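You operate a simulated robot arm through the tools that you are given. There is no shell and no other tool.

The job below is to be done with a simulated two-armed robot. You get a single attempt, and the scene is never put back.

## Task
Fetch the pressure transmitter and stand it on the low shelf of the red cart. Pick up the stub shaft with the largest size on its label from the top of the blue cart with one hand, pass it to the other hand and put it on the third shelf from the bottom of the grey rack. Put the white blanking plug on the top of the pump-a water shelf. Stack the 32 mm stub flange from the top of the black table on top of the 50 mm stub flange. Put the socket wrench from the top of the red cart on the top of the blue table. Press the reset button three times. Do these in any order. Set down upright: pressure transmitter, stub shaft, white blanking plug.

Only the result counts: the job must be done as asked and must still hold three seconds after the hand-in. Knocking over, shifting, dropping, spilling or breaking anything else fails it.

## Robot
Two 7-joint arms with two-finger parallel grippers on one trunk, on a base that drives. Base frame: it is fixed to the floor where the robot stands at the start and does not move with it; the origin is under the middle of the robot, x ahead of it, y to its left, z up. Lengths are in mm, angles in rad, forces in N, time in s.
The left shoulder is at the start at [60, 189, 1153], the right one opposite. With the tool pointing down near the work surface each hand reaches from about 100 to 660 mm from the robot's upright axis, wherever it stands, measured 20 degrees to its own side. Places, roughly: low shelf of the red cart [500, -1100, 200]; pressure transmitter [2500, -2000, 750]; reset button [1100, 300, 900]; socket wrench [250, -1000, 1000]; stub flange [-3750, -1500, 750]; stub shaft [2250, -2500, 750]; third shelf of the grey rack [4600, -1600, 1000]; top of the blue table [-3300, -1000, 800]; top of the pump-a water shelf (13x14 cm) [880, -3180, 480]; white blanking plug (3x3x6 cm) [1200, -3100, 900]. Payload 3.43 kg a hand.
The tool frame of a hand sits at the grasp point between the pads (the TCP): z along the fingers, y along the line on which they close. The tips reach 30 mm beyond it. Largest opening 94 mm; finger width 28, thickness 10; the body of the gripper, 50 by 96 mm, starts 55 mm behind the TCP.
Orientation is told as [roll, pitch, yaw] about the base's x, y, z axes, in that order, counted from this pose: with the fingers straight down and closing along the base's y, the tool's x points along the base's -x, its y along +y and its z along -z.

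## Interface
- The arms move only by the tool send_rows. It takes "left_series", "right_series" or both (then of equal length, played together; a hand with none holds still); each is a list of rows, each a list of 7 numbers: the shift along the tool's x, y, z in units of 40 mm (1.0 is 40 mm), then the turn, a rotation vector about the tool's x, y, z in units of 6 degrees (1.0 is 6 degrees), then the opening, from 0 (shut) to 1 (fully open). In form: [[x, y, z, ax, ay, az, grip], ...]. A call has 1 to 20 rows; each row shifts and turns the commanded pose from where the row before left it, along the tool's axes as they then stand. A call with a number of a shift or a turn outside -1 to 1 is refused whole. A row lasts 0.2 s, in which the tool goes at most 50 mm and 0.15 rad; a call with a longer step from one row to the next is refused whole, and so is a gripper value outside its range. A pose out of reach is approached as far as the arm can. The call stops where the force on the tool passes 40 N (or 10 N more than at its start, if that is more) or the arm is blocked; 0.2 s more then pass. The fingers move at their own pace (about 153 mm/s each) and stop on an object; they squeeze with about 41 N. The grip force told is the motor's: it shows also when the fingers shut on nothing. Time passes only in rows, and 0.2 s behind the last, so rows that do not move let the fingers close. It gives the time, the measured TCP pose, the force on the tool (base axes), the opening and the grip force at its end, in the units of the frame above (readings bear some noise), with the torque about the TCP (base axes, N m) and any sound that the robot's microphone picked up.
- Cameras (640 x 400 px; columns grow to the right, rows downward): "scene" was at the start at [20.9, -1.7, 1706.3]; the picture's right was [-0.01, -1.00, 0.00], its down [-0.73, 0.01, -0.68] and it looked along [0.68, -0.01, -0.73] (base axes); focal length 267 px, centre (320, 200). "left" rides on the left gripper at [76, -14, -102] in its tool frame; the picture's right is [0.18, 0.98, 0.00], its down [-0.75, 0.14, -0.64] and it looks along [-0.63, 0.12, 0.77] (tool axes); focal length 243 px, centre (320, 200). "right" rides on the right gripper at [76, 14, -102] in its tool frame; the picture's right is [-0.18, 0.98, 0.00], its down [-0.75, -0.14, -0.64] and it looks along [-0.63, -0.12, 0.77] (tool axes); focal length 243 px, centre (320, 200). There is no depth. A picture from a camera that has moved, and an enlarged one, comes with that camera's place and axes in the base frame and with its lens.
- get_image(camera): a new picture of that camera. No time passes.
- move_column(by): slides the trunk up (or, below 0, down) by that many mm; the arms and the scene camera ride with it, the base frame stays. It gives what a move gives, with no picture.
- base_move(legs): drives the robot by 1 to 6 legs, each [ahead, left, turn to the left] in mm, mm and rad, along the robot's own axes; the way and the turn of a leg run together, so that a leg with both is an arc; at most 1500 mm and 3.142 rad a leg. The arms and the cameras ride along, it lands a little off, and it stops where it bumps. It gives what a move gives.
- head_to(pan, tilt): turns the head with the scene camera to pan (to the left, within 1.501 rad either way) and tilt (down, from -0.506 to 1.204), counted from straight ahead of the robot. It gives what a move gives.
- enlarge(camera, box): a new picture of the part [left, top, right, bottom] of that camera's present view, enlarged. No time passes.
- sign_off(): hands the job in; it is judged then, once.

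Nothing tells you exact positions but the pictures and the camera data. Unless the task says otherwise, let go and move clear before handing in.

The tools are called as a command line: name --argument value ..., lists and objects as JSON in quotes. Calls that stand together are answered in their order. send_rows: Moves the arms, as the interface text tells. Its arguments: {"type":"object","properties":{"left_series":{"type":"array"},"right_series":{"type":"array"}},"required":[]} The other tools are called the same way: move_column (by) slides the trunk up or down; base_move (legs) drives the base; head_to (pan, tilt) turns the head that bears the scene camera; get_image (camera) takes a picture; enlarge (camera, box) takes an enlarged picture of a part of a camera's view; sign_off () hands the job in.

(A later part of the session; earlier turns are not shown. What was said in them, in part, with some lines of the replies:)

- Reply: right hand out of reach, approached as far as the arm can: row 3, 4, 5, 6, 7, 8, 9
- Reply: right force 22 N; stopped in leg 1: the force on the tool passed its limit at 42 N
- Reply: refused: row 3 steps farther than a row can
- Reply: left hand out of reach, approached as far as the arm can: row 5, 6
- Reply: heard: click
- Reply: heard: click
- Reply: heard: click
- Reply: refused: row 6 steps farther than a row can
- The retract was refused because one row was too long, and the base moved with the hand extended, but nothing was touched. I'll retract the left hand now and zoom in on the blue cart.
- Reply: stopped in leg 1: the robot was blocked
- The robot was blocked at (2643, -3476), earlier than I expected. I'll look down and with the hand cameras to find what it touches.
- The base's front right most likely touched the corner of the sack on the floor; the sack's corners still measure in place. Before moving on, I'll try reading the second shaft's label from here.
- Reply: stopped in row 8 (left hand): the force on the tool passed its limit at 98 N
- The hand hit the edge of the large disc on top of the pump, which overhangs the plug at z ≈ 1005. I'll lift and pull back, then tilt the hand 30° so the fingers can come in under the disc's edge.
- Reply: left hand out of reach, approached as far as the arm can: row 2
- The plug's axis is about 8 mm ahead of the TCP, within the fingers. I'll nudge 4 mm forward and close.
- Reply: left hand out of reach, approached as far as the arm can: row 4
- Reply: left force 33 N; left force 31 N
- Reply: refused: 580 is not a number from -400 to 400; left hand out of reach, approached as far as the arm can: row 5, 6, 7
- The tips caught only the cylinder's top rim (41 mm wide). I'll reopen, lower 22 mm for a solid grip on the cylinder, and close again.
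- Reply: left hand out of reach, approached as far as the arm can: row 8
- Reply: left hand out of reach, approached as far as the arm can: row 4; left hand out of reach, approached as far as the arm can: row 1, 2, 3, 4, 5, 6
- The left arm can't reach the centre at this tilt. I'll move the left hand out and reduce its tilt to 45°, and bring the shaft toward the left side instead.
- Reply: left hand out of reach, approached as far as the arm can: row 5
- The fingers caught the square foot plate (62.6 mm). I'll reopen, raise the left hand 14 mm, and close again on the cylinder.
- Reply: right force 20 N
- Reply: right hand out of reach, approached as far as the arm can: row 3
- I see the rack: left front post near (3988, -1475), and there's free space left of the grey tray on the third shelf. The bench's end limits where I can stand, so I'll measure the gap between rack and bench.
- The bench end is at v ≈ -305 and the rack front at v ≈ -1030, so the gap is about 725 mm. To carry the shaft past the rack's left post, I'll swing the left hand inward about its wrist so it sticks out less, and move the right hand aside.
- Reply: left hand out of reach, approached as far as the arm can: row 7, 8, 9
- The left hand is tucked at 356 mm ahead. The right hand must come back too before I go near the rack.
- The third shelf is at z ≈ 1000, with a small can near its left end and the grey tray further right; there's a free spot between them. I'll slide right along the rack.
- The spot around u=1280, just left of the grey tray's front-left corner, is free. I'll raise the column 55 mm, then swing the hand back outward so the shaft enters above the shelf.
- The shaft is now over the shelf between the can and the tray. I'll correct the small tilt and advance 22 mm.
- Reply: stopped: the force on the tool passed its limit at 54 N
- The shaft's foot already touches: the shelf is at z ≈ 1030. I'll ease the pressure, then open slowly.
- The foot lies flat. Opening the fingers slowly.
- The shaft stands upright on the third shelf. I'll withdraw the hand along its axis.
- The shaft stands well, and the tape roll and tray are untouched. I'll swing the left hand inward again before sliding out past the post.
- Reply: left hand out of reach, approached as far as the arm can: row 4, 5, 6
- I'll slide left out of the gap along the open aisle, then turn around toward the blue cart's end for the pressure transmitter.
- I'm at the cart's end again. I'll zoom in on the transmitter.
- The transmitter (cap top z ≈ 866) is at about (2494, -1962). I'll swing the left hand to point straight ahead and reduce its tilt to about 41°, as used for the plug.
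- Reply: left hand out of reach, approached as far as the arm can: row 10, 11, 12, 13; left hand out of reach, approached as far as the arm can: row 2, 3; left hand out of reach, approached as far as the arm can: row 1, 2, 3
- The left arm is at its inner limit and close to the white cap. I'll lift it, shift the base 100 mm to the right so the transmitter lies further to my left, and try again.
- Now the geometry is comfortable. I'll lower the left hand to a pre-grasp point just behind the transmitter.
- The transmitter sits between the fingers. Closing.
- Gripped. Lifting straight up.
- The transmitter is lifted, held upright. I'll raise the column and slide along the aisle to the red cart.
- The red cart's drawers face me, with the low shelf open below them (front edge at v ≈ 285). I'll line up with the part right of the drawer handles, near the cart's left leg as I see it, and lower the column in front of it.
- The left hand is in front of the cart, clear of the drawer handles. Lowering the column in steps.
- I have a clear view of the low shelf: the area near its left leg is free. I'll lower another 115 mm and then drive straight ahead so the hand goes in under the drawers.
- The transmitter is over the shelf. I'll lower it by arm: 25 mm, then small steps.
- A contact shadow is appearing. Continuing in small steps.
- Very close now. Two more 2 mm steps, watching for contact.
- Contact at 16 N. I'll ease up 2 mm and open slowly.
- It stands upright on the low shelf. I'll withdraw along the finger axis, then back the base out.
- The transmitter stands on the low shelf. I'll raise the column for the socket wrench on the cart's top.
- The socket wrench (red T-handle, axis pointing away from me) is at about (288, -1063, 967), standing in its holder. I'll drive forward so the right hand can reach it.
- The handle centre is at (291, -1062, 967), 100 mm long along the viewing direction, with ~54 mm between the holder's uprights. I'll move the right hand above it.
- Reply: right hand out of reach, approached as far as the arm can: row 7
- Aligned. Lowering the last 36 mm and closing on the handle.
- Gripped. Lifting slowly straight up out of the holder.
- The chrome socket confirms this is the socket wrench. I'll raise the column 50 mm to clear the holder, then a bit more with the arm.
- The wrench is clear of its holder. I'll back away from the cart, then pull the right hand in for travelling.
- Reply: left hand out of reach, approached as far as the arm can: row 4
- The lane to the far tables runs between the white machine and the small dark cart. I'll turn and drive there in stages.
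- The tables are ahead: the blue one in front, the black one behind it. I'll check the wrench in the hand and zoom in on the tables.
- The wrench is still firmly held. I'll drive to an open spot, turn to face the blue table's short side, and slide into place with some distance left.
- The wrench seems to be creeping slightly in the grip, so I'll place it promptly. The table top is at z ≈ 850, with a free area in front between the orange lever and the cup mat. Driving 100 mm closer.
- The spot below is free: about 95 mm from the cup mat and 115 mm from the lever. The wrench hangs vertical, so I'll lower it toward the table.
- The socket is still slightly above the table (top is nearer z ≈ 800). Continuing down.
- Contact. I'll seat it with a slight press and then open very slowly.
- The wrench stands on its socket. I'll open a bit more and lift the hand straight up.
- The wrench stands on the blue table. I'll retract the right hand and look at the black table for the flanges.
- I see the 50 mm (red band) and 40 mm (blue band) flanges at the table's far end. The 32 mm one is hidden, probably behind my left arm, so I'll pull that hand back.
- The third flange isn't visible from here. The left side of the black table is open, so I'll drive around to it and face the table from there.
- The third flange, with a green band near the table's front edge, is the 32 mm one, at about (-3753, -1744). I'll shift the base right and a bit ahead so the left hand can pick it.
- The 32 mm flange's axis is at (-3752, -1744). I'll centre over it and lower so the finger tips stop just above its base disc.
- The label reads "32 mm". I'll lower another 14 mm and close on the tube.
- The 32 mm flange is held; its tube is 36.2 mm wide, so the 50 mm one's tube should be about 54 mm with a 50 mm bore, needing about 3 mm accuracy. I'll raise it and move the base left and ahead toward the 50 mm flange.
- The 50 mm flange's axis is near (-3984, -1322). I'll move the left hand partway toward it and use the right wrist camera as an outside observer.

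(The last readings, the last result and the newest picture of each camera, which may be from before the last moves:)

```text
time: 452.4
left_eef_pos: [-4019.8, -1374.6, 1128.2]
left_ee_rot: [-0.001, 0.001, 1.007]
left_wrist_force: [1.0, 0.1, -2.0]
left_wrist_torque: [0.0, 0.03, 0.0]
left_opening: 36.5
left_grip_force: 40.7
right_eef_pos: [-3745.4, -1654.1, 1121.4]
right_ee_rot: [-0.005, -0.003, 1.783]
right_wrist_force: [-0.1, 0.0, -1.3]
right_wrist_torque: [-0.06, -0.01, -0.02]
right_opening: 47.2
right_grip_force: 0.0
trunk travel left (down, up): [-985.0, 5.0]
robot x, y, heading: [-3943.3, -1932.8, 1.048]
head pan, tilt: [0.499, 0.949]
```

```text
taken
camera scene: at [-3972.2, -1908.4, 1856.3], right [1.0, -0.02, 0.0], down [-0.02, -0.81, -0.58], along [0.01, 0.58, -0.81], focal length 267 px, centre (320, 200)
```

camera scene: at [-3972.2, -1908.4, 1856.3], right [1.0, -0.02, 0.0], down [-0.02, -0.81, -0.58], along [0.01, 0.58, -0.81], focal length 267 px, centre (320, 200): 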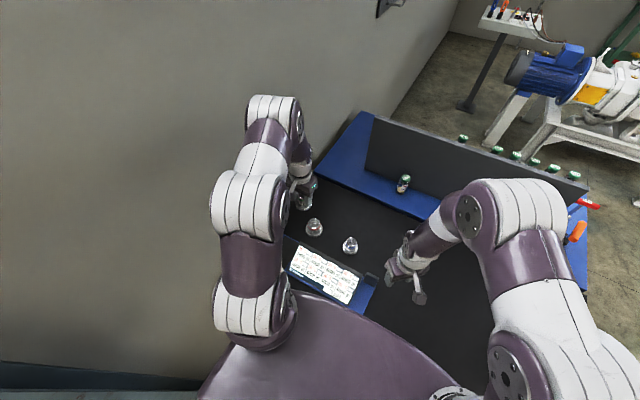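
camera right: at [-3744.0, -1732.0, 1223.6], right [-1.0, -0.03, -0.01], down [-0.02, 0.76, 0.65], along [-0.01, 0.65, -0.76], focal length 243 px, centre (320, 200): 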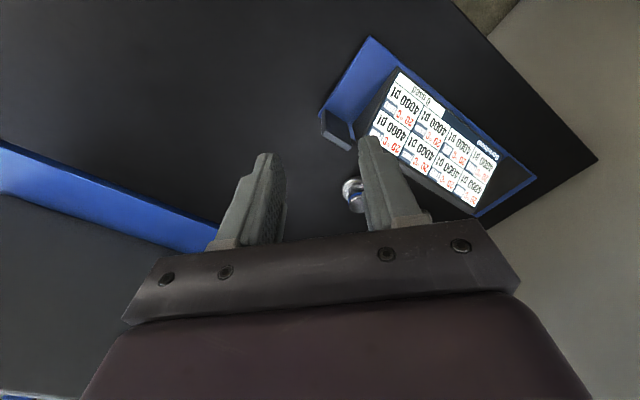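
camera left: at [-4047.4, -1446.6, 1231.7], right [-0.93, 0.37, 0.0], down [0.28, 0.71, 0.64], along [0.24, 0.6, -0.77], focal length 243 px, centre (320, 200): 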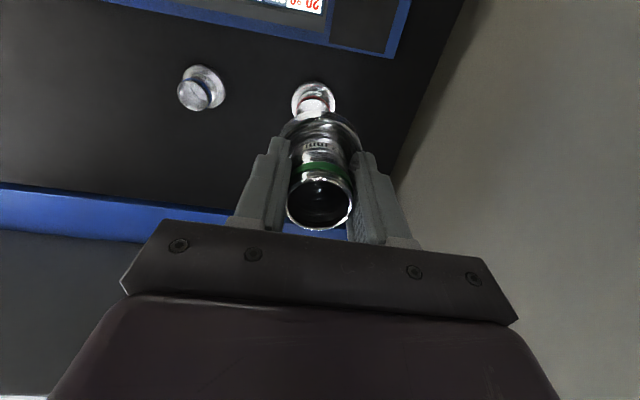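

Now I can see the 50 mm flange clearly in the head camera and in the left wrist camera. Zooming for precise triangulation.

enlarge --camera "scene" --box '[290, 205, 340, 250]'

enlarge --camera "left" --box '[270, 70, 370, 170]'

```text
8.89 times, centred on (315, 228) of scene
camera zoom: at [-3972.2, -1908.4, 1856.3], right [1.0, -0.02, 0.0], down [-0.02, -0.81, -0.58], along [0.01, 0.58, -0.81], focal length 2377 px, centre (364, -44)
```

zoom: 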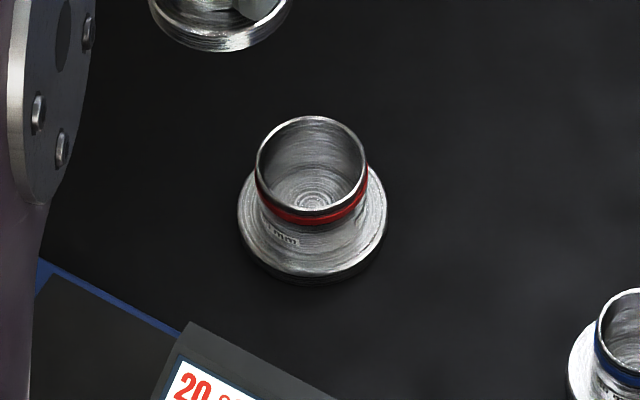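

```text
4.00 times, centred on (320, 120) of left
camera zoom: at [-4047.4, -1446.6, 1231.7], right [-0.93, 0.37, 0.0], down [0.28, 0.71, 0.64], along [0.24, 0.6, -0.77], focal length 970 px, centre (320, 520)
```

zoom: 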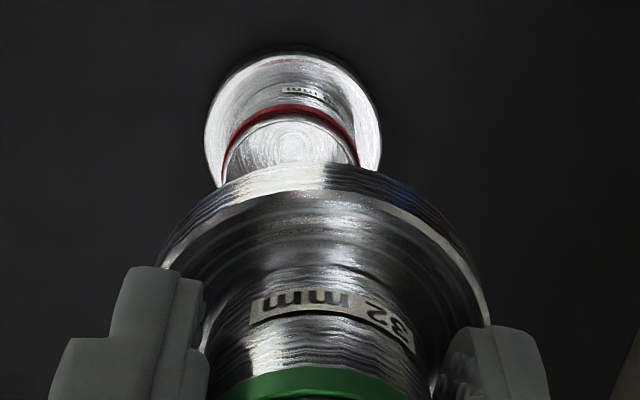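

The 50 mm flange's axis computes to (-3986, -1320); its tube is 54 mm and the 32's base 57 mm. The held flange sits about 6 mm ahead of the TCP. I'll move over it and lower to an intermediate height.

send_rows --left_series '[[-0.73, 0.01, 0, 0, 0, 0, 0], [-0.73, 0.01, 0, 0, 0, 0, 0], [0, 0, 0.9, 0, 0, 0, 0], [0, 0, 0.9, 0, 0, 0, 0], [0, 0, 0.9, 0, 0, 0, 0], [0, 0, 0.9, 0, 0, 0, 0], [0, 0, 0, 0, 0, 0, 0]]'

enlarge --camera "left" --box '[250, 60, 390, 200]'

enlarge --camera "scene" --box '[280, 185, 350, 255]'

```text
time: 454.0
left_eef_pos: [-3984.9, -1328.2, 981.9]
left_ee_rot: [0.002, 0.0, 1.007]
left_wrist_force: [0.7, -0.5, -1.1]
left_wrist_torque: [0.0, -0.01, -0.01]
left_opening: 36.8
left_grip_force: 40.8
right_eef_pos: [-3744.6, -1656.1, 1122.3]
right_ee_rot: [-0.005, -0.004, 1.78]
right_wrist_force: [-0.3, -1.1, 0.6]
right_wrist_torque: [-0.01, -0.03, -0.03]
right_opening: 47.0
right_grip_force: 0.1
trunk travel left (down, up): [-985.0, 5.0]
robot x, y, heading: [-3942.1, -1927.8, 1.048]
head pan, tilt: [0.499, 0.949]
```

```text
2.86 times, centred on (320, 130) of left
camera zoom: at [-4013.2, -1400.0, 1085.0], right [-0.93, 0.37, 0.0], down [0.28, 0.71, 0.64], along [0.24, 0.6, -0.77], focal length 693 px, centre (320, 400)
```

zoom: 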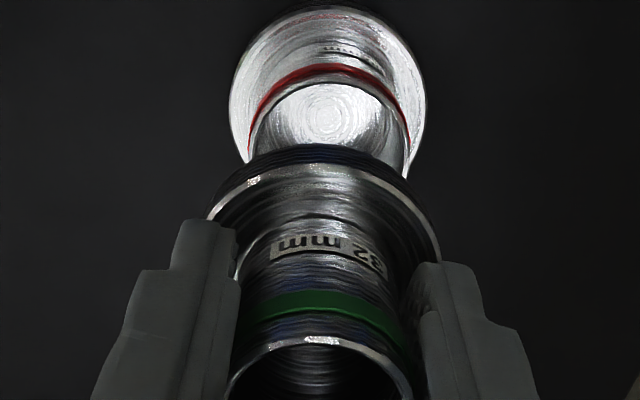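

```text
5.71 times, centred on (315, 220) of scene
camera zoom: at [-3972.0, -1910.0, 1856.3], right [1.0, -0.02, 0.0], down [-0.02, -0.81, -0.58], along [0.01, 0.58, -0.81], focal length 1528 px, centre (349, 86)
```

zoom: 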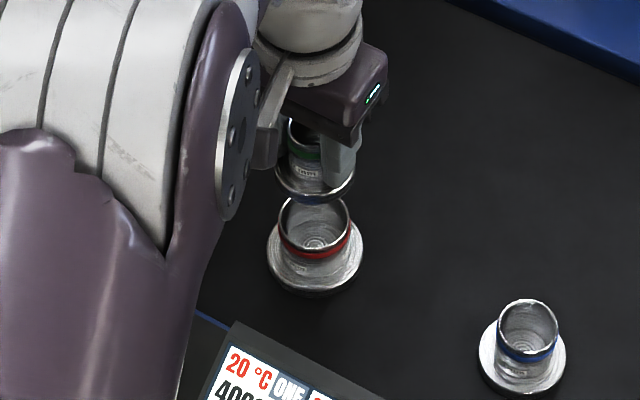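

Both cameras show the held flange nearly aligned: it needs about 2.4 mm left and 1.4 mm back. I'll correct and lower to about 15 mm above the rim.

send_rows --left_series '[[0.035, 0.06, 0, 0, 0, 0, 0], [0, 0, 0.6, 0, 0, 0, 0], [0, 0, 0.6, 0, 0, 0, 0], [0, 0, 0.3, 0, 0, 0, 0], [0, 0, 0, 0, 0, 0, 0]]'

enlarge --camera "left" --box '[250, 60, 390, 200]'

enlarge --camera "scene" --box '[290, 195, 340, 245]'

```text
time: 455.2
left_eef_pos: [-3990.9, -1328.5, 923.0]
left_ee_rot: [0.003, 0.0, 1.009]
left_wrist_force: [0.1, 1.2, -1.5]
left_wrist_torque: [-0.03, -0.02, -0.02]
left_opening: 36.4
left_grip_force: 40.9
right_eef_pos: [-3744.9, -1656.0, 1122.6]
right_ee_rot: [-0.004, -0.005, 1.781]
right_wrist_force: [-0.5, 0.8, -0.1]
right_wrist_torque: [0.0, -0.02, -0.01]
right_opening: 46.7
right_grip_force: 0.0
trunk travel left (down, up): [-985.0, 5.0]
robot x, y, heading: [-3945.5, -1931.0, 1.047]
head pan, tilt: [0.499, 0.949]
```

```text
2.86 times, centred on (320, 130) of left
camera zoom: at [-4018.5, -1399.9, 1026.3], right [-0.93, 0.37, 0.0], down [0.28, 0.71, 0.64], along [0.24, 0.6, -0.77], focal length 693 px, centre (320, 400)
```

zoom: 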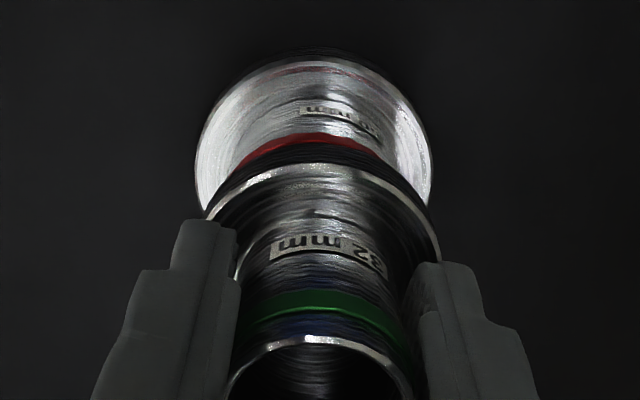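

```text
8.00 times, centred on (315, 220) of scene
camera zoom: at [-3971.8, -1909.6, 1856.3], right [1.0, -0.03, 0.0], down [-0.02, -0.81, -0.58], along [0.01, 0.58, -0.81], focal length 2139 px, centre (360, 40)
```

zoom: 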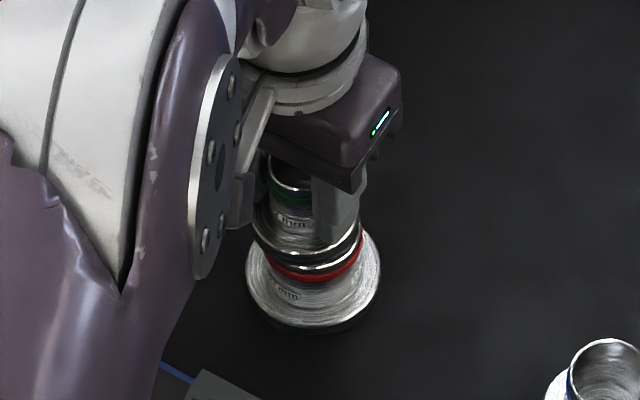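

The cameras disagree slightly at this height. I'll tilt the right wrist so its camera gives an independent side view of the two flanges.

send_rows --right_series '[[0, 0, 0, 0, -1, 0, 0.5], [0, 0, 0, 0, -1, 0, 0.5], [0, 0, 0, 0, -1, 0, 0.5], [0, 0, 0, 0, -0.5, -0.5, 0.5], [0, 0, 0, 0, 0, 0, 0.5]]'

get_image --camera "right"

enlarge --camera "scene" --box '[297, 205, 327, 235]'

enlarge --camera "left" --box '[280, 70, 360, 150]'

```text
time: 456.4
left_eef_pos: [-3991.4, -1328.3, 923.0]
left_ee_rot: [0.0, 0.001, 1.006]
left_wrist_force: [0.2, -1.3, -1.4]
left_wrist_torque: [-0.04, 0.02, -0.01]
left_opening: 36.4
left_grip_force: 41.0
right_eef_pos: [-3745.5, -1657.4, 1120.7]
right_ee_rot: [-0.01, -0.349, 1.811]
right_wrist_force: [-1.0, -0.1, -0.4]
right_wrist_torque: [0.0, 0.02, 0.0]
right_opening: 47.0
right_grip_force: 0.0
trunk travel left (down, up): [-985.0, 5.0]
robot x, y, heading: [-3942.9, -1930.2, 1.05]
head pan, tilt: [0.499, 0.949]
```

```text
taken
camera right: at [-3735.6, -1762.9, 1191.7], right [-1.0, -0.06, 0.05], down [0.01, 0.51, 0.86], along [-0.08, 0.86, -0.51], focal length 243 px, centre (320, 200)
```

right: 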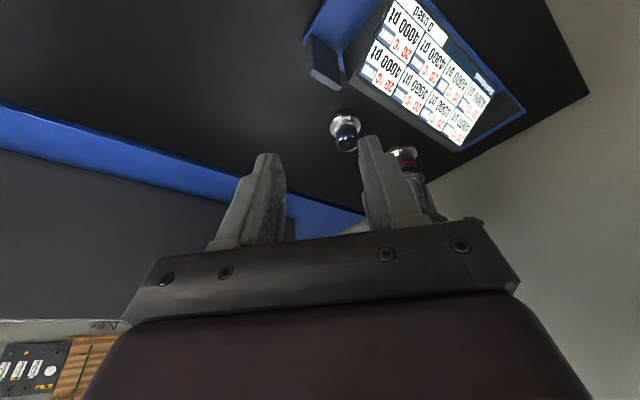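

```text
13.33 times, centred on (312, 220) of scene
camera zoom: at [-3971.9, -1909.9, 1856.3], right [1.0, -0.03, 0.0], down [-0.02, -0.81, -0.58], along [0.01, 0.58, -0.81], focal length 3565 px, centre (427, -67)
```

zoom: 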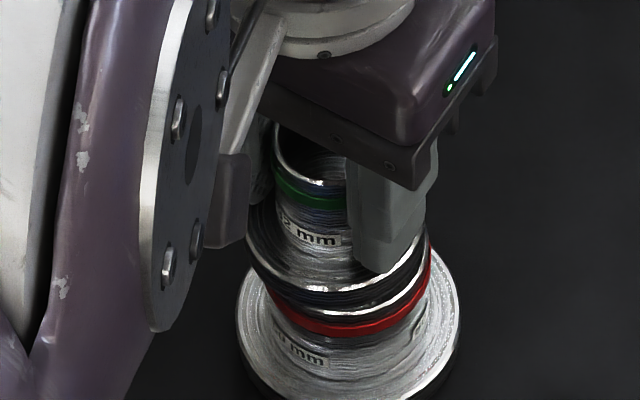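

```text
5.00 times, centred on (320, 110) of left
camera zoom: at [-4018.5, -1400.0, 1026.5], right [-0.93, 0.37, 0.0], down [0.28, 0.71, 0.64], along [0.24, 0.6, -0.77], focal length 1213 px, centre (320, 650)
```

zoom: 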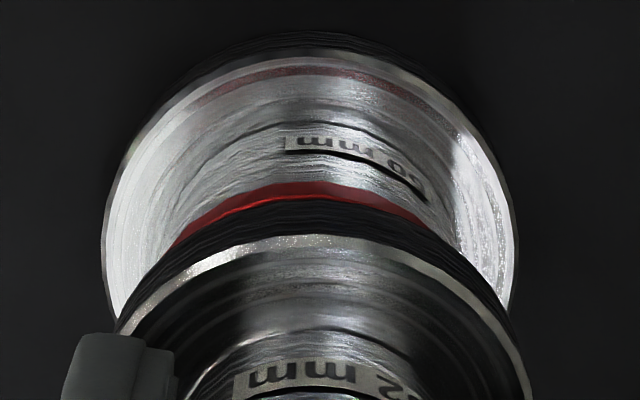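

The right camera sees the stack from a useful side angle, but its finger is in the way. I'll yaw the right hand 17° more and open its fingers.

send_rows --right_series '[[0, 0, 0, 0, 0, -1, 0.8], [0, 0, 0, 0, 0, -1, 1], [0, 0, 0, 0, -0.5, -1, 1], [0, 0, 0, 0, 0, 0, 1]]'

get_image --camera "right"

enlarge --camera "right" --box '[270, 90, 390, 210]'

```text
time: 457.4
left_eef_pos: [-3989.8, -1328.2, 923.6]
left_ee_rot: [-0.001, -0.001, 1.009]
left_wrist_force: [0.1, -0.3, -1.8]
left_wrist_torque: [-0.02, -0.03, 0.01]
left_opening: 36.5
left_grip_force: 40.9
right_eef_pos: [-3743.4, -1657.6, 1121.3]
right_ee_rot: [-0.149, -0.397, 2.182]
right_wrist_force: [-0.5, -0.1, -0.2]
right_wrist_torque: [0.02, -0.02, 0.02]
right_opening: 93.9
right_grip_force: 0.1
trunk travel left (down, up): [-985.0, 5.0]
robot x, y, heading: [-3944.0, -1931.9, 1.048]
head pan, tilt: [0.499, 0.949]
```

```text
taken
camera right: at [-3706.0, -1761.5, 1183.5], right [-0.93, -0.37, -0.06], down [-0.22, 0.39, 0.9], along [-0.31, 0.84, -0.44], focal length 243 px, centre (320, 200)
```

right: 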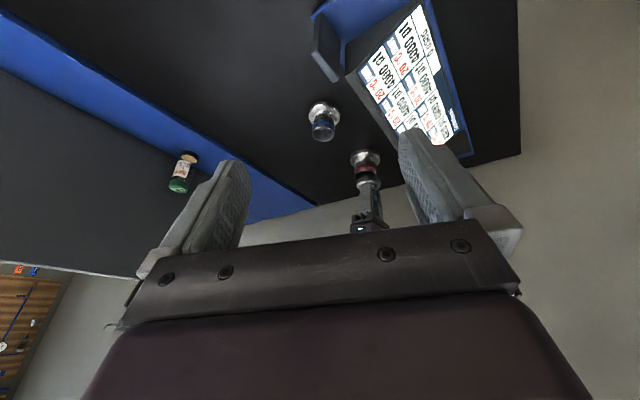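

```text
3.33 times, centred on (330, 150) of right
camera zoom: at [-3706.0, -1761.5, 1183.5], right [-0.93, -0.37, -0.06], down [-0.22, 0.39, 0.9], along [-0.31, 0.84, -0.44], focal length 809 px, centre (287, 367)
```

zoom: 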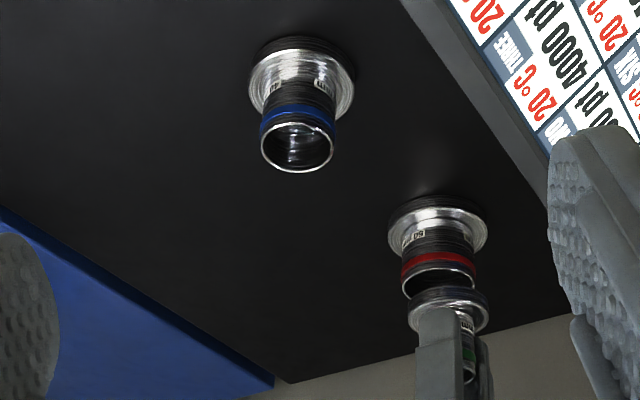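

Now the side view shows the 50 mm flange and the 32 mm flange above it. Zooming further.

enlarge --camera "right" --box '[340, 140, 400, 200]'

enlarge --camera "right" --box '[350, 145, 380, 175]'

```text
6.67 times, centred on (370, 170) of right
camera zoom: at [-3706.0, -1761.5, 1183.5], right [-0.93, -0.37, -0.06], down [-0.22, 0.39, 0.9], along [-0.31, 0.84, -0.44], focal length 1618 px, centre (-13, 400)
```

zoom: 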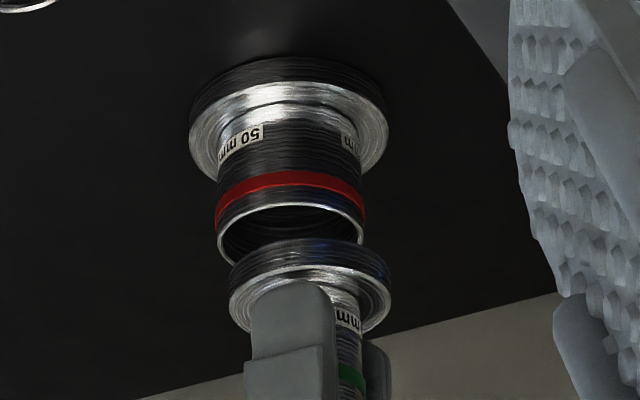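

```text
13.33 times, centred on (365, 160) of right
camera zoom: at [-3706.0, -1761.5, 1183.5], right [-0.93, -0.37, -0.06], down [-0.22, 0.39, 0.9], along [-0.31, 0.84, -0.44], focal length 3235 px, centre (-280, 733)
```

zoom: 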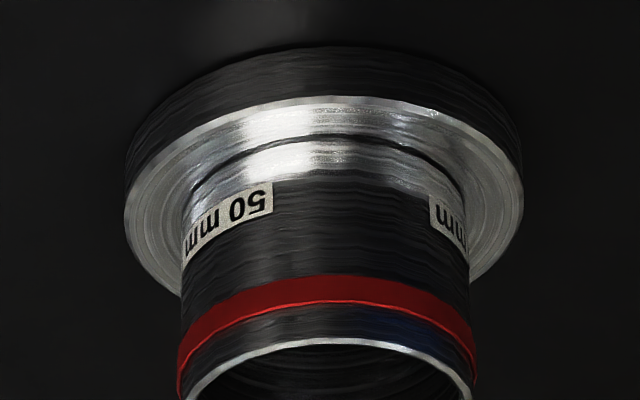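

The side view shows the upper flange is displaced about 6 mm toward me. I'll shift it 6 mm forward and re-measure from the cameras.

send_rows --left_series '[[-0.15, 0, 0, 0, 0, 0, 0], [0, 0, 0, 0, 0, 0, 0]]'

enlarge --camera "right" --box '[340, 140, 400, 200]'

enlarge --camera "scene" --box '[297, 205, 327, 235]'

enlarge --camera "left" --box '[280, 70, 360, 150]'

```text
time: 458.0
left_eef_pos: [-3987.0, -1321.8, 923.8]
left_ee_rot: [-0.001, 0.0, 1.006]
left_wrist_force: [1.2, -0.5, -0.9]
left_wrist_torque: [0.01, 0.0, -0.01]
left_opening: 36.6
left_grip_force: 41.3
right_eef_pos: [-3744.4, -1656.2, 1121.4]
right_ee_rot: [-0.148, -0.396, 2.182]
right_wrist_force: [-0.2, 0.3, 0.1]
right_wrist_torque: [-0.03, -0.02, -0.02]
right_opening: 94.2
right_grip_force: 0.0
trunk travel left (down, up): [-985.0, 5.0]
robot x, y, heading: [-3946.9, -1934.4, 1.051]
head pan, tilt: [0.499, 0.949]
```

```text
6.67 times, centred on (370, 170) of right
camera zoom: at [-3706.1, -1761.6, 1183.6], right [-0.93, -0.37, -0.06], down [-0.22, 0.39, 0.9], along [-0.31, 0.84, -0.44], focal length 1618 px, centre (-13, 400)
```

zoom: 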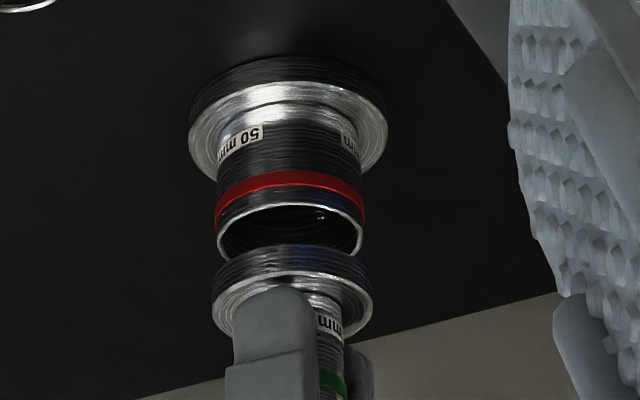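

```text
13.33 times, centred on (312, 220) of scene
camera zoom: at [-3971.9, -1909.4, 1856.3], right [1.0, -0.03, 0.0], down [-0.02, -0.81, -0.58], along [0.01, 0.58, -0.81], focal length 3565 px, centre (427, -67)
```

zoom: 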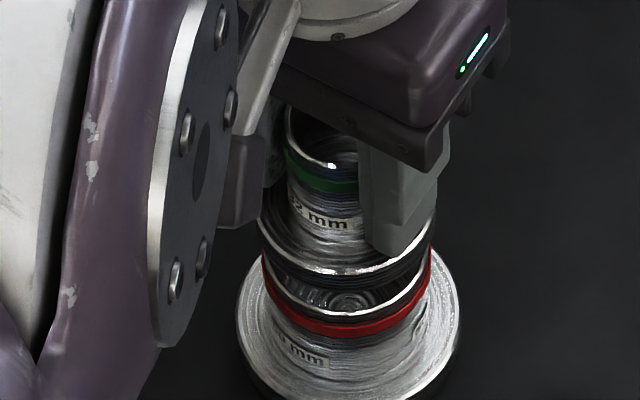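

```text
5.00 times, centred on (320, 110) of left
camera zoom: at [-4014.7, -1394.0, 1026.8], right [-0.93, 0.37, 0.0], down [0.28, 0.71, 0.64], along [0.24, 0.6, -0.77], focal length 1213 px, centre (320, 650)
```

zoom: 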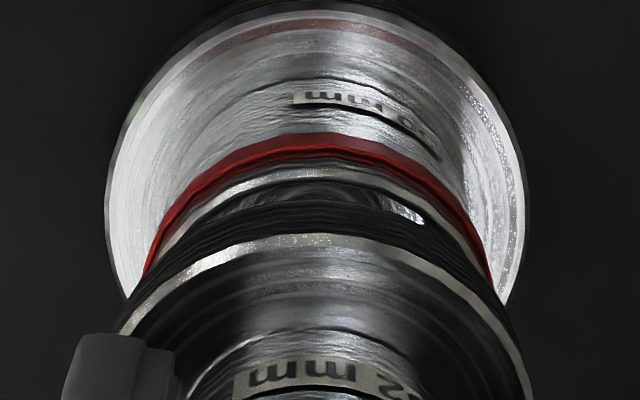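

The two independent side measurements now agree: aligned within about 1 mm. I'll lower 10 mm and re-check.

send_rows --left_series '[[0, 0, 0.12, 0, 0, 0, 0], [0, 0, 0.12, 0, 0, 0, 0], [0, 0, 0, 0, 0, 0, 0]]'

enlarge --camera "right" --box '[340, 140, 400, 200]'

enlarge --camera "left" --box '[280, 70, 360, 150]'

enlarge --camera "scene" --box '[297, 205, 327, 235]'

```text
time: 458.8
left_eef_pos: [-3986.3, -1321.5, 914.0]
left_ee_rot: [0.002, -0.001, 1.007]
left_wrist_force: [-0.5, 0.5, -0.9]
left_wrist_torque: [-0.01, -0.02, 0.01]
left_opening: 36.2
left_grip_force: 41.3
right_eef_pos: [-3743.2, -1655.8, 1121.2]
right_ee_rot: [-0.149, -0.397, 2.181]
right_wrist_force: [0.1, 0.1, 0.3]
right_wrist_torque: [-0.01, 0.02, -0.05]
right_opening: 93.9
right_grip_force: 0.2
trunk travel left (down, up): [-985.0, 5.0]
robot x, y, heading: [-3946.2, -1931.8, 1.05]
head pan, tilt: [0.499, 0.949]
```

```text
6.67 times, centred on (370, 170) of right
camera zoom: at [-3706.1, -1761.8, 1183.7], right [-0.93, -0.37, -0.06], down [-0.22, 0.39, 0.9], along [-0.31, 0.84, -0.44], focal length 1618 px, centre (-13, 400)
```

zoom: 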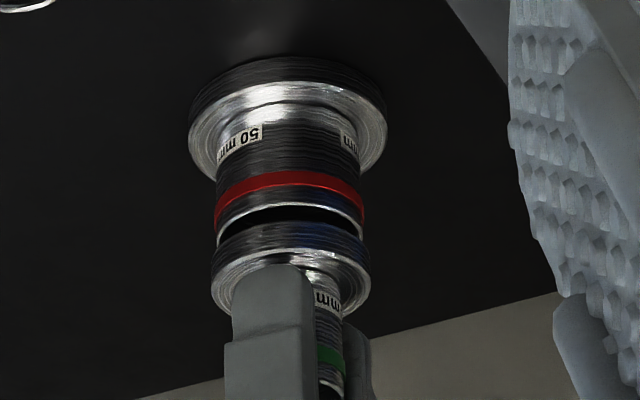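

```text
5.00 times, centred on (320, 110) of left
camera zoom: at [-4014.5, -1393.9, 1017.3], right [-0.93, 0.37, 0.0], down [0.28, 0.71, 0.64], along [0.24, 0.6, -0.77], focal length 1213 px, centre (320, 650)
```

zoom: 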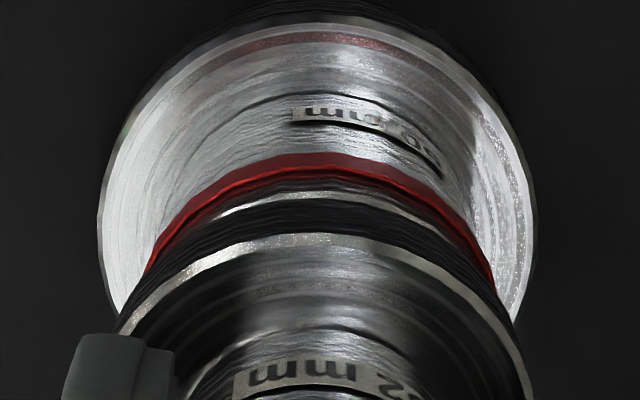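

```text
13.33 times, centred on (312, 220) of scene
camera zoom: at [-3971.9, -1909.7, 1856.3], right [1.0, -0.03, 0.0], down [-0.02, -0.81, -0.58], along [0.01, 0.58, -0.81], focal length 3565 px, centre (427, -67)
```

zoom: 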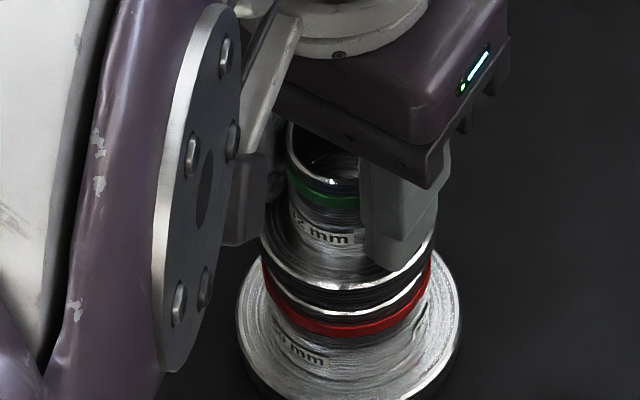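

Still aligned in all three views. Continuing down in small steps to contact.

send_rows --left_series '[[0, 0, 0.08, 0, 0, 0, 0], [0, 0, 0, 0, 0, 0, 0]]'

send_rows --left_series '[[0, 0, 0.06, 0, 0, 0, 0], [0, 0, 0, 0, 0, 0, 0]]'

enlarge --camera "right" --box '[340, 140, 400, 200]'

enlarge --camera "left" --box '[280, 70, 360, 150]'

```text
time: 459.4
left_eef_pos: [-3986.6, -1322.5, 911.2]
left_ee_rot: [0.001, 0.001, 1.007]
left_wrist_force: [0.7, 0.0, -1.5]
left_wrist_torque: [0.0, 0.01, 0.0]
left_opening: 36.2
left_grip_force: 40.3
right_eef_pos: [-3743.9, -1656.6, 1120.0]
right_ee_rot: [-0.148, -0.397, 2.182]
right_wrist_force: [0.8, -0.2, -0.2]
right_wrist_torque: [0.03, 0.0, 0.0]
right_opening: 94.0
right_grip_force: 0.0
trunk travel left (down, up): [-985.0, 5.0]
robot x, y, heading: [-3945.4, -1928.1, 1.044]
head pan, tilt: [0.499, 0.949]
```

```text
time: 460.0
left_eef_pos: [-3987.3, -1322.5, 909.2]
left_ee_rot: [0.002, -0.001, 1.007]
left_wrist_force: [-0.2, -0.9, -1.9]
left_wrist_torque: [0.0, 0.0, -0.02]
left_opening: 36.0
left_grip_force: 40.8
right_eef_pos: [-3744.4, -1655.7, 1120.9]
right_ee_rot: [-0.15, -0.395, 2.18]
right_wrist_force: [-0.1, 0.5, -1.1]
right_wrist_torque: [0.01, 0.04, 0.01]
right_opening: 94.2
right_grip_force: 0.2
trunk travel left (down, up): [-985.0, 5.0]
robot x, y, heading: [-3948.0, -1932.6, 1.047]
head pan, tilt: [0.499, 0.949]
```

```text
6.67 times, centred on (370, 170) of right
camera zoom: at [-3706.1, -1761.7, 1183.6], right [-0.93, -0.37, -0.06], down [-0.22, 0.39, 0.9], along [-0.31, 0.84, -0.44], focal length 1618 px, centre (-13, 400)
```

zoom: 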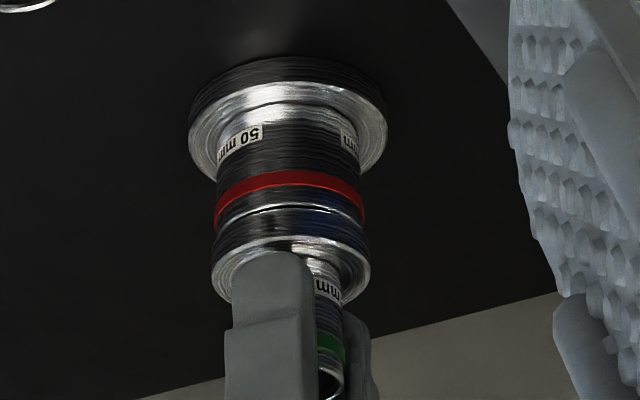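

```text
5.00 times, centred on (320, 110) of left
camera zoom: at [-4014.6, -1393.7, 1012.1], right [-0.93, 0.37, 0.0], down [0.28, 0.71, 0.64], along [0.24, 0.6, -0.77], focal length 1213 px, centre (320, 650)
```

zoom: 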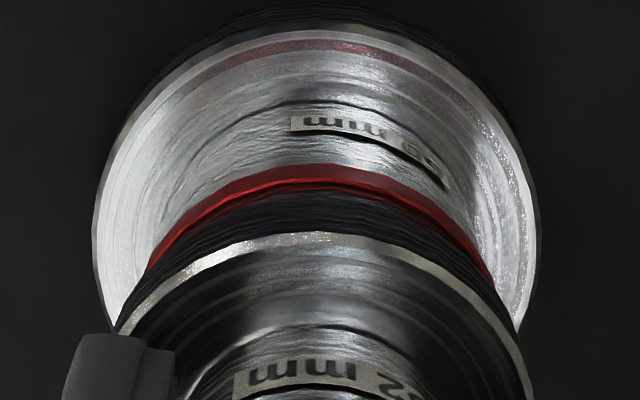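

send_rows --left_series '[[0, 0, 0.05, 0, 0, 0, 0], [0, 0, 0, 0, 0, 0, 0]]'

send_rows --left_series '[[0, 0, 0.04, 0, 0, 0, 0], [0, 0, 0, 0, 0, 0, 0]]'

enlarge --camera "right" --box '[340, 140, 400, 200]'

```text
time: 460.6
left_eef_pos: [-3986.4, -1320.7, 907.3]
left_ee_rot: [0.002, 0.0, 1.007]
left_wrist_force: [-0.2, -0.9, -1.1]
left_wrist_torque: [0.0, 0.03, 0.0]
left_opening: 36.2
left_grip_force: 41.4
right_eef_pos: [-3743.1, -1657.0, 1121.1]
right_ee_rot: [-0.148, -0.397, 2.182]
right_wrist_force: [0.7, -0.2, 0.2]
right_wrist_torque: [-0.05, 0.02, 0.01]
right_opening: 93.9
right_grip_force: 0.0
trunk travel left (down, up): [-985.0, 5.0]
robot x, y, heading: [-3947.6, -1927.5, 1.051]
head pan, tilt: [0.499, 0.949]
```

```text
time: 461.2
left_eef_pos: [-3987.2, -1322.0, 907.4]
left_ee_rot: [0.002, 0.001, 1.006]
left_wrist_force: [-0.7, -0.5, -1.2]
left_wrist_torque: [0.01, 0.0, 0.0]
left_opening: 36.3
left_grip_force: 41.1
right_eef_pos: [-3744.4, -1656.4, 1121.2]
right_ee_rot: [-0.15, -0.396, 2.182]
right_wrist_force: [-0.4, -0.2, 1.2]
right_wrist_torque: [0.0, 0.01, 0.0]
right_opening: 94.1
right_grip_force: 0.0
trunk travel left (down, up): [-985.0, 5.0]
robot x, y, heading: [-3940.7, -1931.7, 1.046]
head pan, tilt: [0.499, 0.949]
```

```text
6.67 times, centred on (370, 170) of right
camera zoom: at [-3706.1, -1761.7, 1183.6], right [-0.93, -0.37, -0.06], down [-0.22, 0.39, 0.9], along [-0.31, 0.84, -0.44], focal length 1618 px, centre (-13, 400)
```

zoom: 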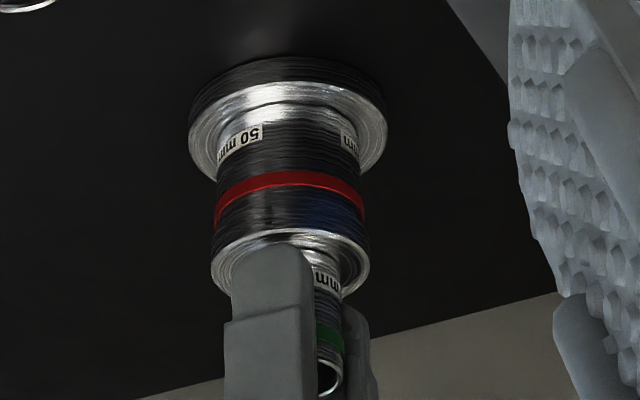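

send_rows --left_series '[[0, 0, 0.04, 0, 0, 0, 0], [0, 0, 0, 0, 0, 0, 0]]'

send_rows --left_series '[[0, 0, 0.04, 0, 0, 0, 0], [0, 0, 0, 0, 0, 0, 0]]'

enlarge --camera "right" --box '[340, 140, 400, 200]'

enlarge --camera "scene" --box '[297, 205, 327, 235]'

```text
time: 461.8
left_eef_pos: [-3985.8, -1320.9, 905.6]
left_ee_rot: [0.003, -0.003, 1.008]
left_wrist_force: [-3.2, 0.9, 11.1]
left_wrist_torque: [-0.2, 0.2, -0.02]
left_opening: 36.1
left_grip_force: 40.4
right_eef_pos: [-3745.3, -1658.4, 1121.3]
right_ee_rot: [-0.149, -0.397, 2.182]
right_wrist_force: [0.1, -0.6, 0.3]
right_wrist_torque: [0.02, -0.01, -0.01]
right_opening: 94.0
right_grip_force: 0.0
trunk travel left (down, up): [-985.0, 5.0]
robot x, y, heading: [-3948.5, -1929.7, 1.049]
head pan, tilt: [0.499, 0.949]
```

```text
time: 462.4
left_eef_pos: [-3985.6, -1321.3, 906.0]
left_ee_rot: [0.003, -0.008, 1.005]
left_wrist_force: [-1.1, 5.5, 23.8]
left_wrist_torque: [0.04, -0.14, 0.01]
left_opening: 35.8
left_grip_force: 40.9
right_eef_pos: [-3744.7, -1657.2, 1121.9]
right_ee_rot: [-0.15, -0.399, 2.182]
right_wrist_force: [0.6, -0.8, -0.5]
right_wrist_torque: [-0.01, 0.02, -0.02]
right_opening: 93.8
right_grip_force: 0.1
trunk travel left (down, up): [-985.0, 5.0]
robot x, y, heading: [-3947.9, -1933.6, 1.053]
head pan, tilt: [0.499, 0.949]
```

```text
6.67 times, centred on (370, 170) of right
camera zoom: at [-3706.2, -1763.9, 1184.3], right [-0.93, -0.37, -0.06], down [-0.22, 0.39, 0.9], along [-0.31, 0.84, -0.44], focal length 1618 px, centre (-13, 400)
```

zoom: 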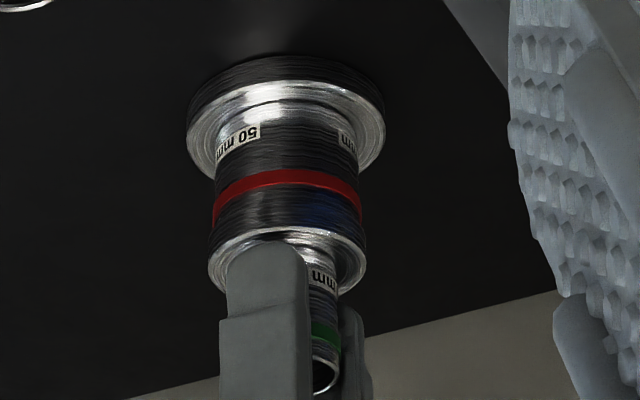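

```text
13.33 times, centred on (312, 220) of scene
camera zoom: at [-3972.0, -1913.1, 1856.6], right [1.0, -0.03, 0.0], down [-0.02, -0.81, -0.58], along [0.01, 0.58, -0.81], focal length 3565 px, centre (427, -67)
```

zoom: 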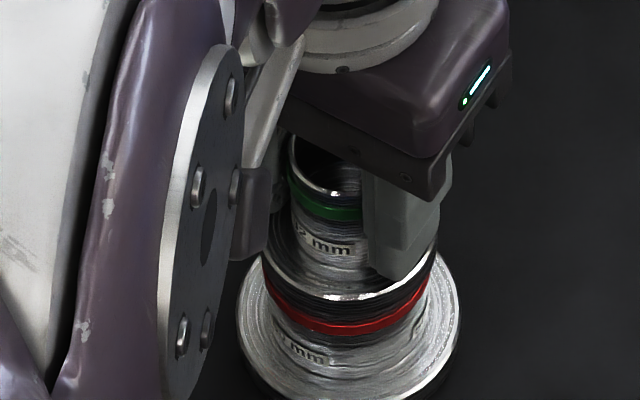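

Contact is made, and the base sits flat on the rim. Easing off, then opening slowly.

send_rows --left_series '[[0, 0, -0.06, 0, 0, 0, 0], [0, 0, 0, 0, 0, 0, 0]]'

send_rows --left_series '[[0, 0, 0, 0, 0, 0, 0.39], [0, 0, 0, 0, 0, 0, 0.41], [0, 0, 0, 0, 0, 0, 0.44], [0, 0, 0, 0, 0, 0, 0.48], [0, 0, 0, 0, 0, 0, 0.54], [0, 0, 0, 0, 0, 0, 0.6]]'

enlarge --camera "right" --box '[340, 140, 400, 200]'

enlarge --camera "left" --box '[260, 60, 380, 180]'

```text
time: 463.0
left_eef_pos: [-3985.0, -1322.0, 906.7]
left_ee_rot: [0.001, 0.001, 1.007]
left_wrist_force: [0.9, 3.7, 8.8]
left_wrist_torque: [0.47, -0.14, 0.03]
left_opening: 36.0
left_grip_force: 40.4
right_eef_pos: [-3743.5, -1657.3, 1121.5]
right_ee_rot: [-0.15, -0.395, 2.183]
right_wrist_force: [-1.0, 0.1, -0.6]
right_wrist_torque: [-0.01, 0.01, 0.0]
right_opening: 94.0
right_grip_force: 0.1
trunk travel left (down, up): [-985.0, 5.0]
robot x, y, heading: [-3944.9, -1930.1, 1.049]
head pan, tilt: [0.499, 0.949]
```

```text
time: 464.4
left_eef_pos: [-3986.2, -1321.1, 904.6]
left_ee_rot: [0.002, 0.0, 1.005]
left_wrist_force: [0.5, 0.6, 0.5]
left_wrist_torque: [0.02, -0.01, 0.01]
left_opening: 56.4
left_grip_force: 0.0
right_eef_pos: [-3744.1, -1657.0, 1121.4]
right_ee_rot: [-0.148, -0.395, 2.183]
right_wrist_force: [-0.2, -0.4, 0.3]
right_wrist_torque: [0.02, -0.02, -0.08]
right_opening: 93.8
right_grip_force: 0.1
trunk travel left (down, up): [-985.0, 5.0]
robot x, y, heading: [-3942.6, -1929.1, 1.049]
head pan, tilt: [0.499, 0.949]
```

```text
6.67 times, centred on (370, 170) of right
camera zoom: at [-3706.1, -1761.8, 1183.7], right [-0.93, -0.37, -0.06], down [-0.22, 0.39, 0.9], along [-0.31, 0.84, -0.44], focal length 1618 px, centre (-13, 400)
```

zoom: 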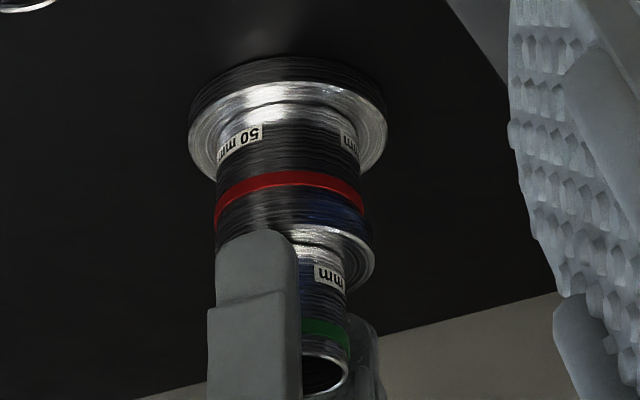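

```text
3.33 times, centred on (320, 120) of left
camera zoom: at [-4013.7, -1393.3, 1008.6], right [-0.93, 0.37, 0.0], down [0.28, 0.71, 0.64], along [0.24, 0.6, -0.77], focal length 809 px, centre (320, 467)
```

zoom: 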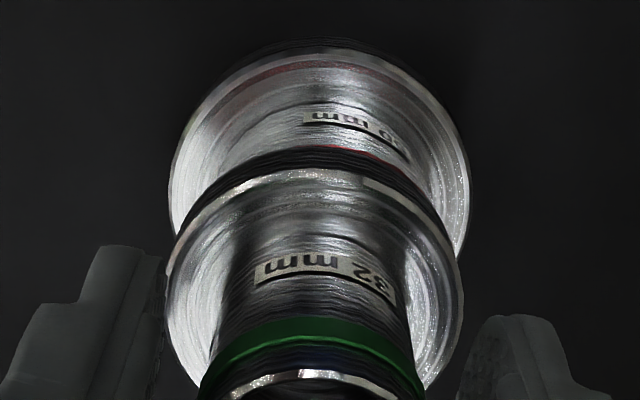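

Released. I'll lift the left hand straight up, slowly.

send_rows --left_series '[[0, 0, -0.2, 0, 0, 0, 0.6], [0, 0, -0.4, 0, 0, 0, 0.6], [0, 0, -0.7, 0, 0, 0, 0.6], [0, 0, -1, 0, 0, 0, 0.6], [0, 0, -1, 0, 0, 0, 0.6], [0, 0, 0, 0, 0, 0, 0.6]]'

enlarge --camera "right" --box '[330, 130, 410, 210]'

enlarge --camera "scene" --box '[290, 195, 340, 245]'

enlarge --camera "left" --box '[260, 60, 380, 180]'

```text
time: 465.8
left_eef_pos: [-3988.6, -1321.8, 1036.4]
left_ee_rot: [0.001, 0.001, 1.005]
left_wrist_force: [0.0, -0.1, 0.6]
left_wrist_torque: [0.04, 0.01, -0.01]
left_opening: 56.6
left_grip_force: 0.0
right_eef_pos: [-3743.0, -1656.5, 1121.3]
right_ee_rot: [-0.149, -0.397, 2.181]
right_wrist_force: [-0.1, -0.6, 0.0]
right_wrist_torque: [-0.02, -0.01, -0.03]
right_opening: 94.4
right_grip_force: 0.0
trunk travel left (down, up): [-985.0, 5.0]
robot x, y, heading: [-3944.9, -1929.8, 1.05]
head pan, tilt: [0.499, 0.949]
```

```text
5.00 times, centred on (370, 170) of right
camera zoom: at [-3706.1, -1761.6, 1183.6], right [-0.93, -0.37, -0.06], down [-0.22, 0.39, 0.9], along [-0.31, 0.84, -0.44], focal length 1213 px, centre (70, 350)
```

zoom: 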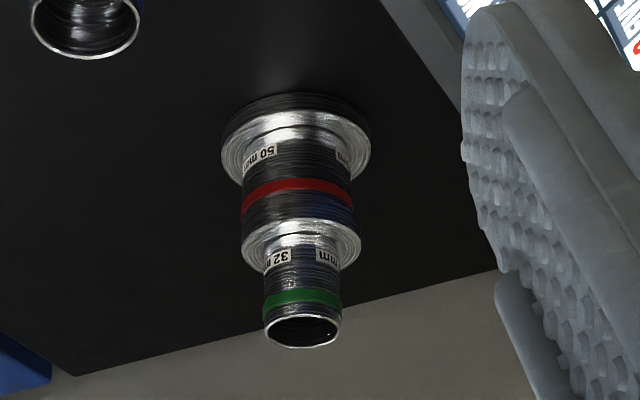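

```text
8.00 times, centred on (315, 220) of scene
camera zoom: at [-3971.9, -1909.3, 1856.3], right [1.0, -0.02, 0.0], down [-0.02, -0.81, -0.58], along [0.01, 0.58, -0.81], focal length 2139 px, centre (360, 40)
```

zoom: 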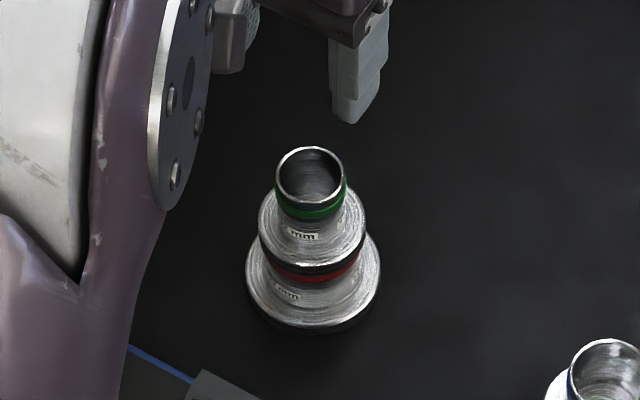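

```text
3.33 times, centred on (320, 120) of left
camera zoom: at [-4017.3, -1394.3, 1139.1], right [-0.93, 0.37, 0.0], down [0.28, 0.71, 0.64], along [0.24, 0.6, -0.77], focal length 809 px, centre (320, 467)
```

zoom: 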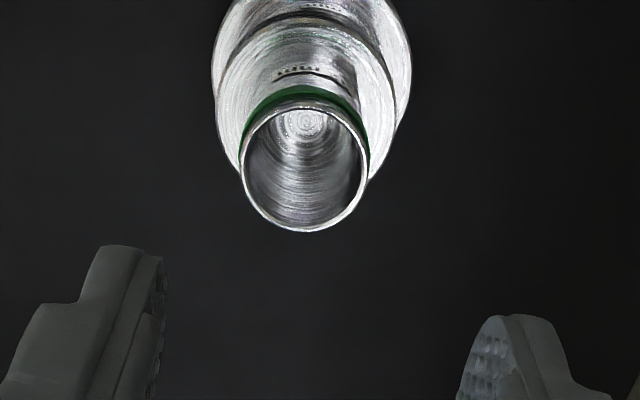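

The 32 mm flange stands squarely on the 50 mm one. I'll retract the hands, back away from the table, and check that the wrench still stands.

send_rows --left_series '[[0, 0, -1, 0, 0, 0, 0.6], [0, 0, -1, 0, 0, 0, 0.6], [1, 0, 0, 0, 0, 0, 0.6], [1, 0, 0, 0, 0, 0, 0.6], [1, 0, 0, 0, 0, 0, 0.6], [1, 0, 0, 0, 0, 0, 0.6], [0, 0, 0, 0, 0, 0, 0.6]]'

base_move --legs '[[-250, 0, 0]]'

head_to --pan -0.1 --tilt 0.6

get_image --camera "scene"

enlarge --camera "scene" --box '[240, 160, 480, 310]'

```text
time: 467.4
left_eef_pos: [-4071.3, -1453.8, 1117.2]
left_ee_rot: [0.003, -0.001, 1.006]
left_wrist_force: [0.2, 0.6, 0.1]
left_wrist_torque: [0.0, 0.01, -0.01]
left_opening: 56.3
left_grip_force: 0.0
right_eef_pos: [-3743.7, -1656.2, 1121.0]
right_ee_rot: [-0.15, -0.397, 2.182]
right_wrist_force: [0.4, -0.1, -0.2]
right_wrist_torque: [0.03, -0.01, -0.02]
right_opening: 93.9
right_grip_force: 0.1
trunk travel left (down, up): [-985.0, 5.0]
robot x, y, heading: [-3944.5, -1928.1, 1.05]
head pan, tilt: [0.499, 0.949]
```

```text
time: 469.2
left_eef_pos: [-4197.4, -1674.0, 1117.1]
left_ee_rot: [0.001, 0.002, 1.007]
left_wrist_force: [0.4, -0.2, -0.3]
left_wrist_torque: [-0.04, 0.01, -0.01]
left_opening: 56.6
left_grip_force: 0.1
right_eef_pos: [-3870.3, -1876.2, 1121.3]
right_ee_rot: [-0.147, -0.395, 2.181]
right_wrist_force: [0.9, 0.4, 0.3]
right_wrist_torque: [-0.03, -0.02, -0.02]
right_opening: 94.0
right_grip_force: 0.0
trunk travel left (down, up): [-985.0, 5.0]
robot x, y, heading: [-4077.7, -2151.2, 1.047]
head pan, tilt: [0.499, 0.949]
```

```text
time: 470.2
left_eef_pos: [-4200.5, -1675.1, 1115.9]
left_ee_rot: [0.003, -0.001, 1.006]
left_wrist_force: [-0.3, -0.1, -0.2]
left_wrist_torque: [0.01, 0.02, -0.05]
left_opening: 56.1
left_grip_force: 0.1
right_eef_pos: [-3872.1, -1877.5, 1121.5]
right_ee_rot: [-0.15, -0.395, 2.182]
right_wrist_force: [0.0, 0.0, -0.8]
right_wrist_torque: [0.0, 0.0, -0.02]
right_opening: 94.1
right_grip_force: 0.1
trunk travel left (down, up): [-985.0, 5.0]
robot x, y, heading: [-4070.4, -2149.9, 1.044]
head pan, tilt: [-0.099, 0.6]
```

```text
taken
camera scene: at [-4049.4, -2130.8, 1884.7], right [0.81, -0.58, 0.0], down [-0.33, -0.46, -0.82], along [0.48, 0.67, -0.57], focal length 267 px, centre (320, 200)
```

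scene: 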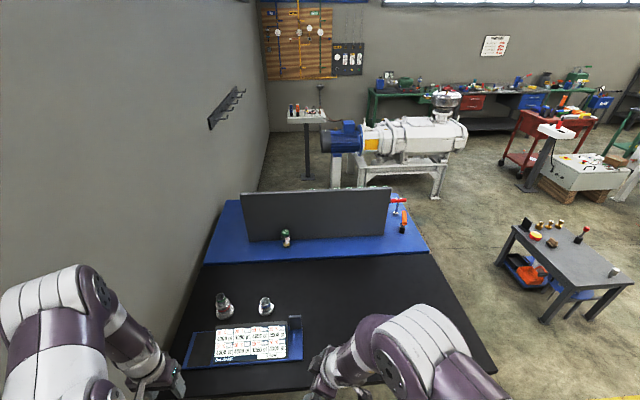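

```text
2.67 times, centred on (360, 235) of scene
camera zoom: at [-4049.4, -2130.8, 1884.7], right [0.81, -0.58, 0.0], down [-0.33, -0.46, -0.82], along [0.48, 0.67, -0.57], focal length 713 px, centre (213, 107)
```

zoom: 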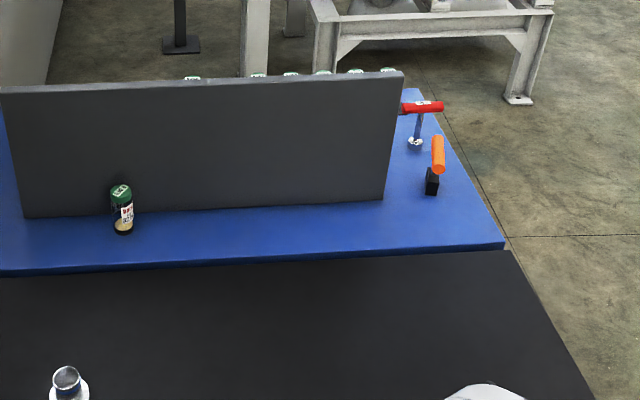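

Everything checks out from here: the wrench stands on the blue table and the flange stack is upright. One last look at the stack, then I'll hand in.

enlarge --camera "scene" --box '[190, 270, 310, 340]'

```text
5.33 times, centred on (250, 305) of scene
camera zoom: at [-4049.4, -2130.8, 1884.7], right [0.81, -0.58, 0.0], down [-0.33, -0.46, -0.82], along [0.48, 0.67, -0.57], focal length 1426 px, centre (693, -360)
```

zoom: 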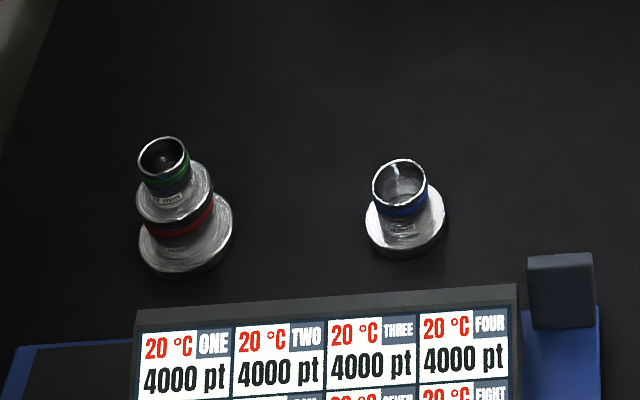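

The stack is stable, the other five jobs are done, and both hands are empty and clear. Handing in.

sign_off

```text
The job is handed in.
```

I finished all six jobs and handed the work in; the hand-in gave no verdict, so I don't know yet how it was judged.

| Job | Result |
|---|---|
| Reset button | Pressed three times; I heard a click each time. |
| White blanking plug | Stands upright on the pump-a water shelf. |
| Stub shaft | I took the 10 mm one (the other is 8 mm). The right hand picked it up, passed it to the left, and it stands upright on the third shelf of the grey rack. |
| Pressure transmitter | Stands upright on the low shelf of the red cart. |
| Socket wrench | I took the red 19 mm T-handle as the socket wrench. It stands on its socket on the blue table and was still standing at the last look. |
| Stub flanges | The 32 mm flange sits squarely on the 50 mm one on the black table, checked just before hand-in. |

I checked the plug, shaft and transmitter when I set each one down, but not again before handing in.

Two contacts could count against the result:
- **Pump disc:** the left hand hit the edge of the large disc on top of the pump at up to 98 N. The disc looked unmoved afterwards.
- **Sack on the floor:** the base stopped against something near the far end of the blue cart, most likely the sack lying there. Its corners measured within about 60 mm of before, roughly my measuring error, so I can't rule out a small shift.
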